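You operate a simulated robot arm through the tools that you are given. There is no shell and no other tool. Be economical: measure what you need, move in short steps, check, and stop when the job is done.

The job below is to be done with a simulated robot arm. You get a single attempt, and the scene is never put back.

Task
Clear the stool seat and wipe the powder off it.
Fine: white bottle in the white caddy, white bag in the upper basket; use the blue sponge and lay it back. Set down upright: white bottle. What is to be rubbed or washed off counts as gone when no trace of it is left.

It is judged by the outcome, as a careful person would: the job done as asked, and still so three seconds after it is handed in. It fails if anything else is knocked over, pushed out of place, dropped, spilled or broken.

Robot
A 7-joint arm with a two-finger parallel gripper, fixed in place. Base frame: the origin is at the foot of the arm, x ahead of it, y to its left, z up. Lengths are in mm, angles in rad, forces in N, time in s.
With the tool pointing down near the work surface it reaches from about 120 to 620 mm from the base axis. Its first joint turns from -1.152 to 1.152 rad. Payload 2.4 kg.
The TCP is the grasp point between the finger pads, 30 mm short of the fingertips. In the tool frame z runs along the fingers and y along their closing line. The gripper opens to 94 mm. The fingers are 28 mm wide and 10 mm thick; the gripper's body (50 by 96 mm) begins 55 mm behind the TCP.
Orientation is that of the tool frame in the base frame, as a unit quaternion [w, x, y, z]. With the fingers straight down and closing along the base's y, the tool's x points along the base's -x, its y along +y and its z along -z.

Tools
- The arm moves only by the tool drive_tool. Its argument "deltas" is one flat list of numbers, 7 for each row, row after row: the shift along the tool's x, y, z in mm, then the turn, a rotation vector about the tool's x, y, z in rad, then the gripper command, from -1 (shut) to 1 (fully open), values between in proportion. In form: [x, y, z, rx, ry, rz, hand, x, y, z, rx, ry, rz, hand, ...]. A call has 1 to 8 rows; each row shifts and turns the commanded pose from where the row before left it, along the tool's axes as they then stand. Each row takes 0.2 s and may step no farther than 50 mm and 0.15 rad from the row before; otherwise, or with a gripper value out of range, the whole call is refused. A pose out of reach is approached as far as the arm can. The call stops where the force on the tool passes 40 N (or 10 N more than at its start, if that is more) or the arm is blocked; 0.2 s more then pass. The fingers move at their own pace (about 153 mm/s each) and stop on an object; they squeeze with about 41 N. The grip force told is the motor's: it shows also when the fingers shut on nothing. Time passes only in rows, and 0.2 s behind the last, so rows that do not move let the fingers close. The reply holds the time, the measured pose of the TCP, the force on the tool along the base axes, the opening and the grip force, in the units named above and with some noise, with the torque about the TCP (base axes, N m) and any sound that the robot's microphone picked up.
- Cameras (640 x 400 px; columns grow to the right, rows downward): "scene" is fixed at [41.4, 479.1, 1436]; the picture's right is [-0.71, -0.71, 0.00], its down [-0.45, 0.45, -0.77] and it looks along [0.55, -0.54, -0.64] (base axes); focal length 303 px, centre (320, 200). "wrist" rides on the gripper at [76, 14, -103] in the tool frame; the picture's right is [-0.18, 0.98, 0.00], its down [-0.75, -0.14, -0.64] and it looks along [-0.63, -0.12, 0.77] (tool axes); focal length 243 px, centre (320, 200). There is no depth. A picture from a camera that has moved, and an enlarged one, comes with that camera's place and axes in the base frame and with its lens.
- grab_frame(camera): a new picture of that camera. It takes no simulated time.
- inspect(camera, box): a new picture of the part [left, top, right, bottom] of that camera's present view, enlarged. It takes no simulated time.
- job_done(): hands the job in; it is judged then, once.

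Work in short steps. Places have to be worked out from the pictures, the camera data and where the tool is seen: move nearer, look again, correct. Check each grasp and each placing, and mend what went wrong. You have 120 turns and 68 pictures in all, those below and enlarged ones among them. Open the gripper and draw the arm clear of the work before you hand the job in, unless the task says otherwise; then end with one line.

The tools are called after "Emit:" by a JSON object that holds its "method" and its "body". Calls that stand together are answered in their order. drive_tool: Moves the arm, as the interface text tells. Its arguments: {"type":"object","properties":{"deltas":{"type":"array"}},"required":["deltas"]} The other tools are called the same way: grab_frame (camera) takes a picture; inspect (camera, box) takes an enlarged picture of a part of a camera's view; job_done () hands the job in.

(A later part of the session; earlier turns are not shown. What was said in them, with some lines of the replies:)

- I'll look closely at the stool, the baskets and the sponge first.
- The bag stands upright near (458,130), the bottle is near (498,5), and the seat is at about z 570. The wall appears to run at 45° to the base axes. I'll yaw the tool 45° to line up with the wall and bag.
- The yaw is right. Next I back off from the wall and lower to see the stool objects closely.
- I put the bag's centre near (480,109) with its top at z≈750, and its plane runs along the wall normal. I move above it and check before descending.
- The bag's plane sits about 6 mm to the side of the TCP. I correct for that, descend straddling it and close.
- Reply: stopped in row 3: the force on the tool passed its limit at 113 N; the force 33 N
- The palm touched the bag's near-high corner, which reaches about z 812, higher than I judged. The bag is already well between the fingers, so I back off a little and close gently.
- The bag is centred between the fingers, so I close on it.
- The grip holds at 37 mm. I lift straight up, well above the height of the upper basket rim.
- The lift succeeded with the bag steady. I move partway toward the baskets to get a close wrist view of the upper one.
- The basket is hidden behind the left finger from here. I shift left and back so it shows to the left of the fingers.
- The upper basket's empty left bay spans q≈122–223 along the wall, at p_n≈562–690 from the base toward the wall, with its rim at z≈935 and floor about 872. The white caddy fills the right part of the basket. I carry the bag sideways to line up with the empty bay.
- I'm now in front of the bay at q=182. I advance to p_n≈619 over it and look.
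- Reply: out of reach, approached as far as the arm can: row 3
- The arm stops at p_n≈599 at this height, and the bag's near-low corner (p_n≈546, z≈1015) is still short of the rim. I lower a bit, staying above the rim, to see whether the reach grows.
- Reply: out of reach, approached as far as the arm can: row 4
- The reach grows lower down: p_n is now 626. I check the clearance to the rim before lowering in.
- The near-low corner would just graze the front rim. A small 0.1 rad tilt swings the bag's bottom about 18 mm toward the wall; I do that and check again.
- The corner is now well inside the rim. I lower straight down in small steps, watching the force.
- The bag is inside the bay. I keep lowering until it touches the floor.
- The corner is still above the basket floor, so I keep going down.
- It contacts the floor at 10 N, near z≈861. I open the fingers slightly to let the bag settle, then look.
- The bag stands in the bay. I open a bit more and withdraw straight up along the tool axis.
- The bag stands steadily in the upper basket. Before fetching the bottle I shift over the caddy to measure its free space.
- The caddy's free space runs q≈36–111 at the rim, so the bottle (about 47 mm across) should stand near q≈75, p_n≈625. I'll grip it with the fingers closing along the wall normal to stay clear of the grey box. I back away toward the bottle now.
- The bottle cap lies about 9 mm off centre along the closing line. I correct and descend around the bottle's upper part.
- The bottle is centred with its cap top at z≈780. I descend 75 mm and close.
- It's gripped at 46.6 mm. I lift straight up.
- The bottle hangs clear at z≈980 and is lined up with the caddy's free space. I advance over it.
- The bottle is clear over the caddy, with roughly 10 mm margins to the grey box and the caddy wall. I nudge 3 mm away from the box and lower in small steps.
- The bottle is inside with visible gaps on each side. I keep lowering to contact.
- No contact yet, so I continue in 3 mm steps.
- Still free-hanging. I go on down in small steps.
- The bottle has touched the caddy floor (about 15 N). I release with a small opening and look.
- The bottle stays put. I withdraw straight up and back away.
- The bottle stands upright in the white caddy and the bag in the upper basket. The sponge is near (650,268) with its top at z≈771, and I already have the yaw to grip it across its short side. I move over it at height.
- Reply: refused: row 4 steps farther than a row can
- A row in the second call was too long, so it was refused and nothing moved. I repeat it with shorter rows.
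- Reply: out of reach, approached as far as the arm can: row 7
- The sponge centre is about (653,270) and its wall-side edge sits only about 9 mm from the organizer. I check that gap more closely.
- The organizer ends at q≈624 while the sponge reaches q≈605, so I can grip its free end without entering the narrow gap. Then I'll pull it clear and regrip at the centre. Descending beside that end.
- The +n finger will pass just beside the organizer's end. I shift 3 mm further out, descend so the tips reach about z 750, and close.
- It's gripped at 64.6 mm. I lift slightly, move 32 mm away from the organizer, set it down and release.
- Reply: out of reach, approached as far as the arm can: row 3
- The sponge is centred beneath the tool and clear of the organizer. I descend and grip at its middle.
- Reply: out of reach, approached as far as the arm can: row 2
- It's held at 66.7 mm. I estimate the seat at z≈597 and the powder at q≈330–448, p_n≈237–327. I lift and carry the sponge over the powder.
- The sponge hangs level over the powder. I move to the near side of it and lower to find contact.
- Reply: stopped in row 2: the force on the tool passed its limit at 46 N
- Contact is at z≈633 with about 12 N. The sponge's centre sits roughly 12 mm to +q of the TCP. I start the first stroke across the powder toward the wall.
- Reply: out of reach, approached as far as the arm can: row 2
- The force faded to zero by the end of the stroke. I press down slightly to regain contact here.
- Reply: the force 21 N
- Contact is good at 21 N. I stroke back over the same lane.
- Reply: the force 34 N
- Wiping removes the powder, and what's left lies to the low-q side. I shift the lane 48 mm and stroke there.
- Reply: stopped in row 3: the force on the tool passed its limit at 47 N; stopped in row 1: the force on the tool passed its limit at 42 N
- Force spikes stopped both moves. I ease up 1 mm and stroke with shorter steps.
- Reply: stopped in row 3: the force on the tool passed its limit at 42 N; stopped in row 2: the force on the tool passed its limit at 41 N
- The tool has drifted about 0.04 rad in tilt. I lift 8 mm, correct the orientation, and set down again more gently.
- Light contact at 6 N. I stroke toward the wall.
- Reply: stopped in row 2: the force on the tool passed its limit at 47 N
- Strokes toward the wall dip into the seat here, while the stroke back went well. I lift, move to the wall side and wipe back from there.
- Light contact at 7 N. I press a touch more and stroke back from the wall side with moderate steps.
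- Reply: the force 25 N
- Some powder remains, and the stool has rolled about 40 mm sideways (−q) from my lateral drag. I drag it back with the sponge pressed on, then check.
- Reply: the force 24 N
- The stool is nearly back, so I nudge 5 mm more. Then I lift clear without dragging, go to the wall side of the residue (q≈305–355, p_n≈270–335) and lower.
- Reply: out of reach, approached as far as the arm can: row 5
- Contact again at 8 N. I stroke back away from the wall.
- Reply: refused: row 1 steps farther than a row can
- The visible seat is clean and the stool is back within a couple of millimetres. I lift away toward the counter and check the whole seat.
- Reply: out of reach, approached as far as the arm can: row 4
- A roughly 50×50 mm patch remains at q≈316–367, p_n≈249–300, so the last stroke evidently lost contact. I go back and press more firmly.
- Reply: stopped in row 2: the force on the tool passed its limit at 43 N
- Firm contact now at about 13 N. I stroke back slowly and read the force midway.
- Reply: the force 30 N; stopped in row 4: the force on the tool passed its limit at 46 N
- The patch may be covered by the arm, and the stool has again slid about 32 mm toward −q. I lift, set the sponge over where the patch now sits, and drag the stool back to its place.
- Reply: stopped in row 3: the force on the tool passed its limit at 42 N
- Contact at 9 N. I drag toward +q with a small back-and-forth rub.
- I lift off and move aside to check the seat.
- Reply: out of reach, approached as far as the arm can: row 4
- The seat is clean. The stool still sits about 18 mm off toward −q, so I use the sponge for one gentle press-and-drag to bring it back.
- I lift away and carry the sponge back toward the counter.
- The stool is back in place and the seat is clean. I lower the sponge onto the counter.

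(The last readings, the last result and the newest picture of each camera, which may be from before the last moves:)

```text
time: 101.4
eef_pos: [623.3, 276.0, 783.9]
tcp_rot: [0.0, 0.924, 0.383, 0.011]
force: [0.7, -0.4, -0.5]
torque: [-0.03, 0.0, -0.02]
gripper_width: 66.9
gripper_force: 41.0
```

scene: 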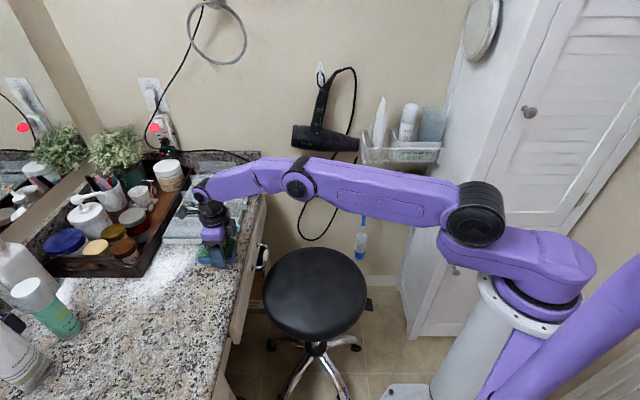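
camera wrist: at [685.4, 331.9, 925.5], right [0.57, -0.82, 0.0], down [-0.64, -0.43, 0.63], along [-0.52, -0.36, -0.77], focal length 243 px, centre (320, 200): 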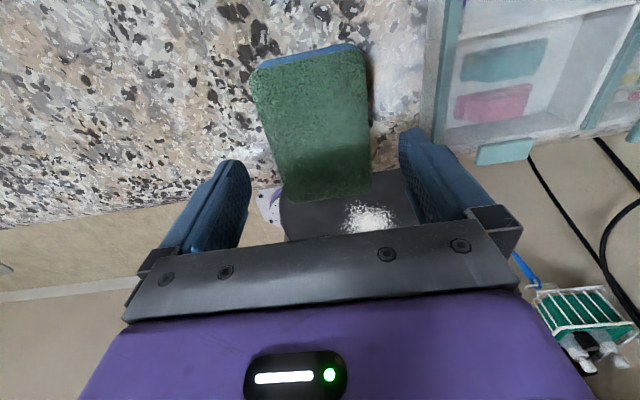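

Emit:
{"method": "drive_tool", "body": {"deltas": [2, 0, 1, 0, 0, 0, -1, 0, 0, 1, 0, 0, 0, -1, 0, 0, 0, 0, 0, 0, -1]}}

```text
time: 102.2
eef_pos: [623.6, 275.9, 781.3]
tcp_rot: [0.0, 0.923, 0.384, 0.01]
force: [-0.8, 0.1, -1.0]
torque: [-0.03, 0.02, 0.01]
gripper_width: 66.7
gripper_force: 41.2
```

I release, rise, close the fingers, and will push the sponge 24 mm back to its original spot from the near side.

Emit:
{"method": "drive_tool", "body": {"deltas": [0, 0, 0, 0, 0, 0, 1, 0, 0, 0, 0, 0, 0, 1, 0, 0, -45, 0, 0, 0, 1, 0, -30, 0, 0, 0, 0, -1, 0, -25, 0, 0, 0, 0, -1, 0, 0, 0, 0, 0, 0, -1]}}

Emit:
{"method": "inspect", "body": {"camera": "wrist", "box": [200, 0, 520, 230]}}

```text
time: 103.6
eef_pos: [584.6, 314.7, 826.6]
tcp_rot: [0.001, 0.924, 0.383, 0.01]
force: [0.4, 0.0, 0.0]
torque: [0.03, 0.01, -0.02]
gripper_width: 0.3
gripper_force: 32.5
```

```text
1.74 times, centred on (360, 115) of wrist
camera zoom: at [645.8, 359.3, 930.0], right [0.57, -0.82, 0.01], down [-0.65, -0.44, 0.63], along [-0.51, -0.36, -0.78], focal length 422 px, centre (250, 348)
```

zoom: 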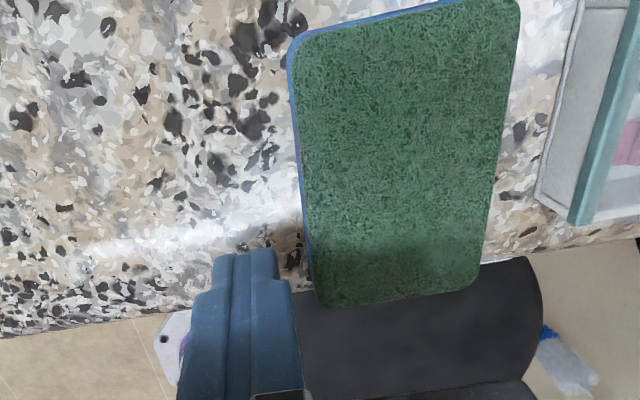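

The sponge lies flat and parallel to the organizer. I lower the closed fingertips beside it, centred on its length, and push gently.

Emit:
{"method": "drive_tool", "body": {"deltas": [12, 0, 20, 0, 0, 0, -1, 0, 0, 22, 0, 0, 0, -1, 0, 8, 0, 0, 0, 0, -1, 0, 8, 0, 0, 0, 0, -1, 0, 8, 0, 0, 0, 0, -1, 0, 7, 0, 0, 0, 0, -1, 0, 6, 0, 0, 0, 0, -1, 0, 0, 0, 0, 0, 0, -1]}}

Emit:
{"method": "drive_tool", "body": {"deltas": [0, -12, 0, 0, 0, 0, -1, 0, 0, -40, 0, 0, 0, -1, 0, 0, -45, 0, 0, 0, 1, 0, 0, -45, 0, 0, 0, 1, -40, 0, -20, 0, 0, 0, 1, -45, 0, 0, 0, 0, 0, 1, -45, 0, 0, 0, 0, 0, 1, -45, 0, 0, 0, 0, 0, 1]}}

Emit:
{"method": "inspect", "body": {"camera": "scene", "box": [140, 150, 290, 280]}}

```text
time: 105.4
eef_pos: [617.4, 295.9, 785.2]
tcp_rot: [0.001, 0.924, 0.383, 0.011]
force: [-0.3, -0.7, -0.2]
torque: [0.03, 0.02, -0.01]
gripper_width: 0.0
gripper_force: 32.7
out of reach, approached as far as the arm can: row 6
```

```text
time: 107.2
eef_pos: [483.9, 179.8, 931.8]
tcp_rot: [0.001, 0.924, 0.383, 0.012]
force: [0.3, 0.5, 0.2]
torque: [0.0, 0.02, 0.01]
gripper_width: 94.0
gripper_force: 0.0
```

```text
3.08 times, centred on (215, 215) of scene
camera zoom: at [41.4, 479.1, 1436.0], right [-0.71, -0.71, 0.0], down [-0.45, 0.45, -0.77], along [0.55, -0.54, -0.64], focal length 932 px, centre (643, 154)
```

zoom: 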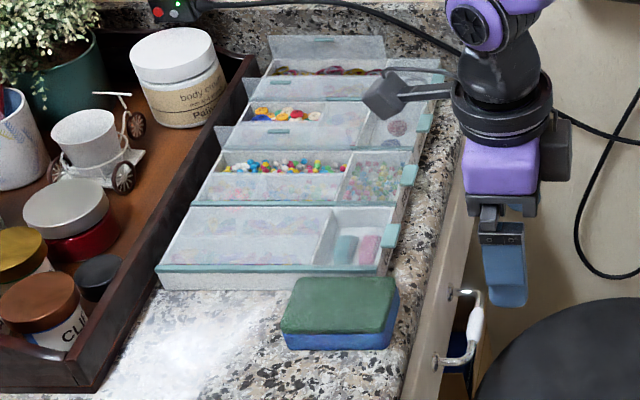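

The sponge is back within a few millimetres of its original place. I draw the arm up and clear, then take a final look.

Emit:
{"method": "drive_tool", "body": {"deltas": [-20, 0, -40, 0, 0, 0, 1, -20, 0, -40, 0, 0, 0, 1, -20, 0, -40, 0, 0, 0, 1, -40, 0, -20, 0, 0, 0, 1, -40, -10, 0, 0, 0, 0, 1, 0, 0, 0, 0, 0, 0, 1]}}

Emit:
{"method": "grab_frame", "body": {"camera": "scene"}}

```text
time: 108.6
eef_pos: [373.4, 86.2, 1067.0]
tcp_rot: [0.0, 0.924, 0.383, 0.011]
force: [-0.3, 0.3, -0.2]
torque: [0.03, 0.03, -0.01]
gripper_width: 93.8
gripper_force: 0.0
```

```text
1 pictures are left
```

scene: 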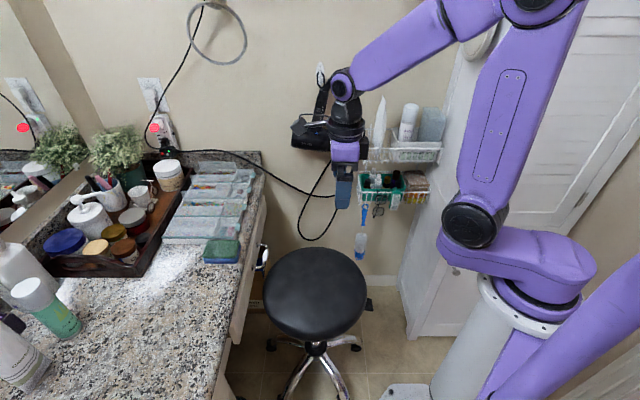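

One last zoom on the seat to confirm no trace of powder is left.

Emit:
{"method": "inspect", "body": {"camera": "scene", "box": [260, 240, 375, 320]}}

```text
5.00 times, centred on (318, 280) of scene
camera zoom: at [41.4, 479.1, 1436.0], right [-0.71, -0.71, 0.0], down [-0.45, 0.45, -0.77], along [0.55, -0.54, -0.64], focal length 1514 px, centre (332, -200)
```

zoom: 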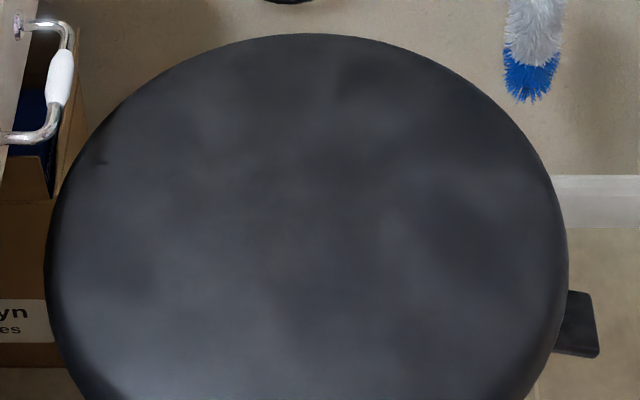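

The seat is spotless, everything is in its place, and the arm is clear with the gripper open, so I hand the job in.

Emit:
{"method": "job_done", "body": {}}

```text
The job is handed in.
```

The stool seat is cleared and wiped with no powder visible, the white bottle stands upright in the white caddy, the white bag is in the upper basket, and the blue sponge is back within a few millimetres of its spot. The stool rolled while I wiped, so I dragged it back to within a few millimetres; its seat looks slightly turned, with a lever now showing on one side.
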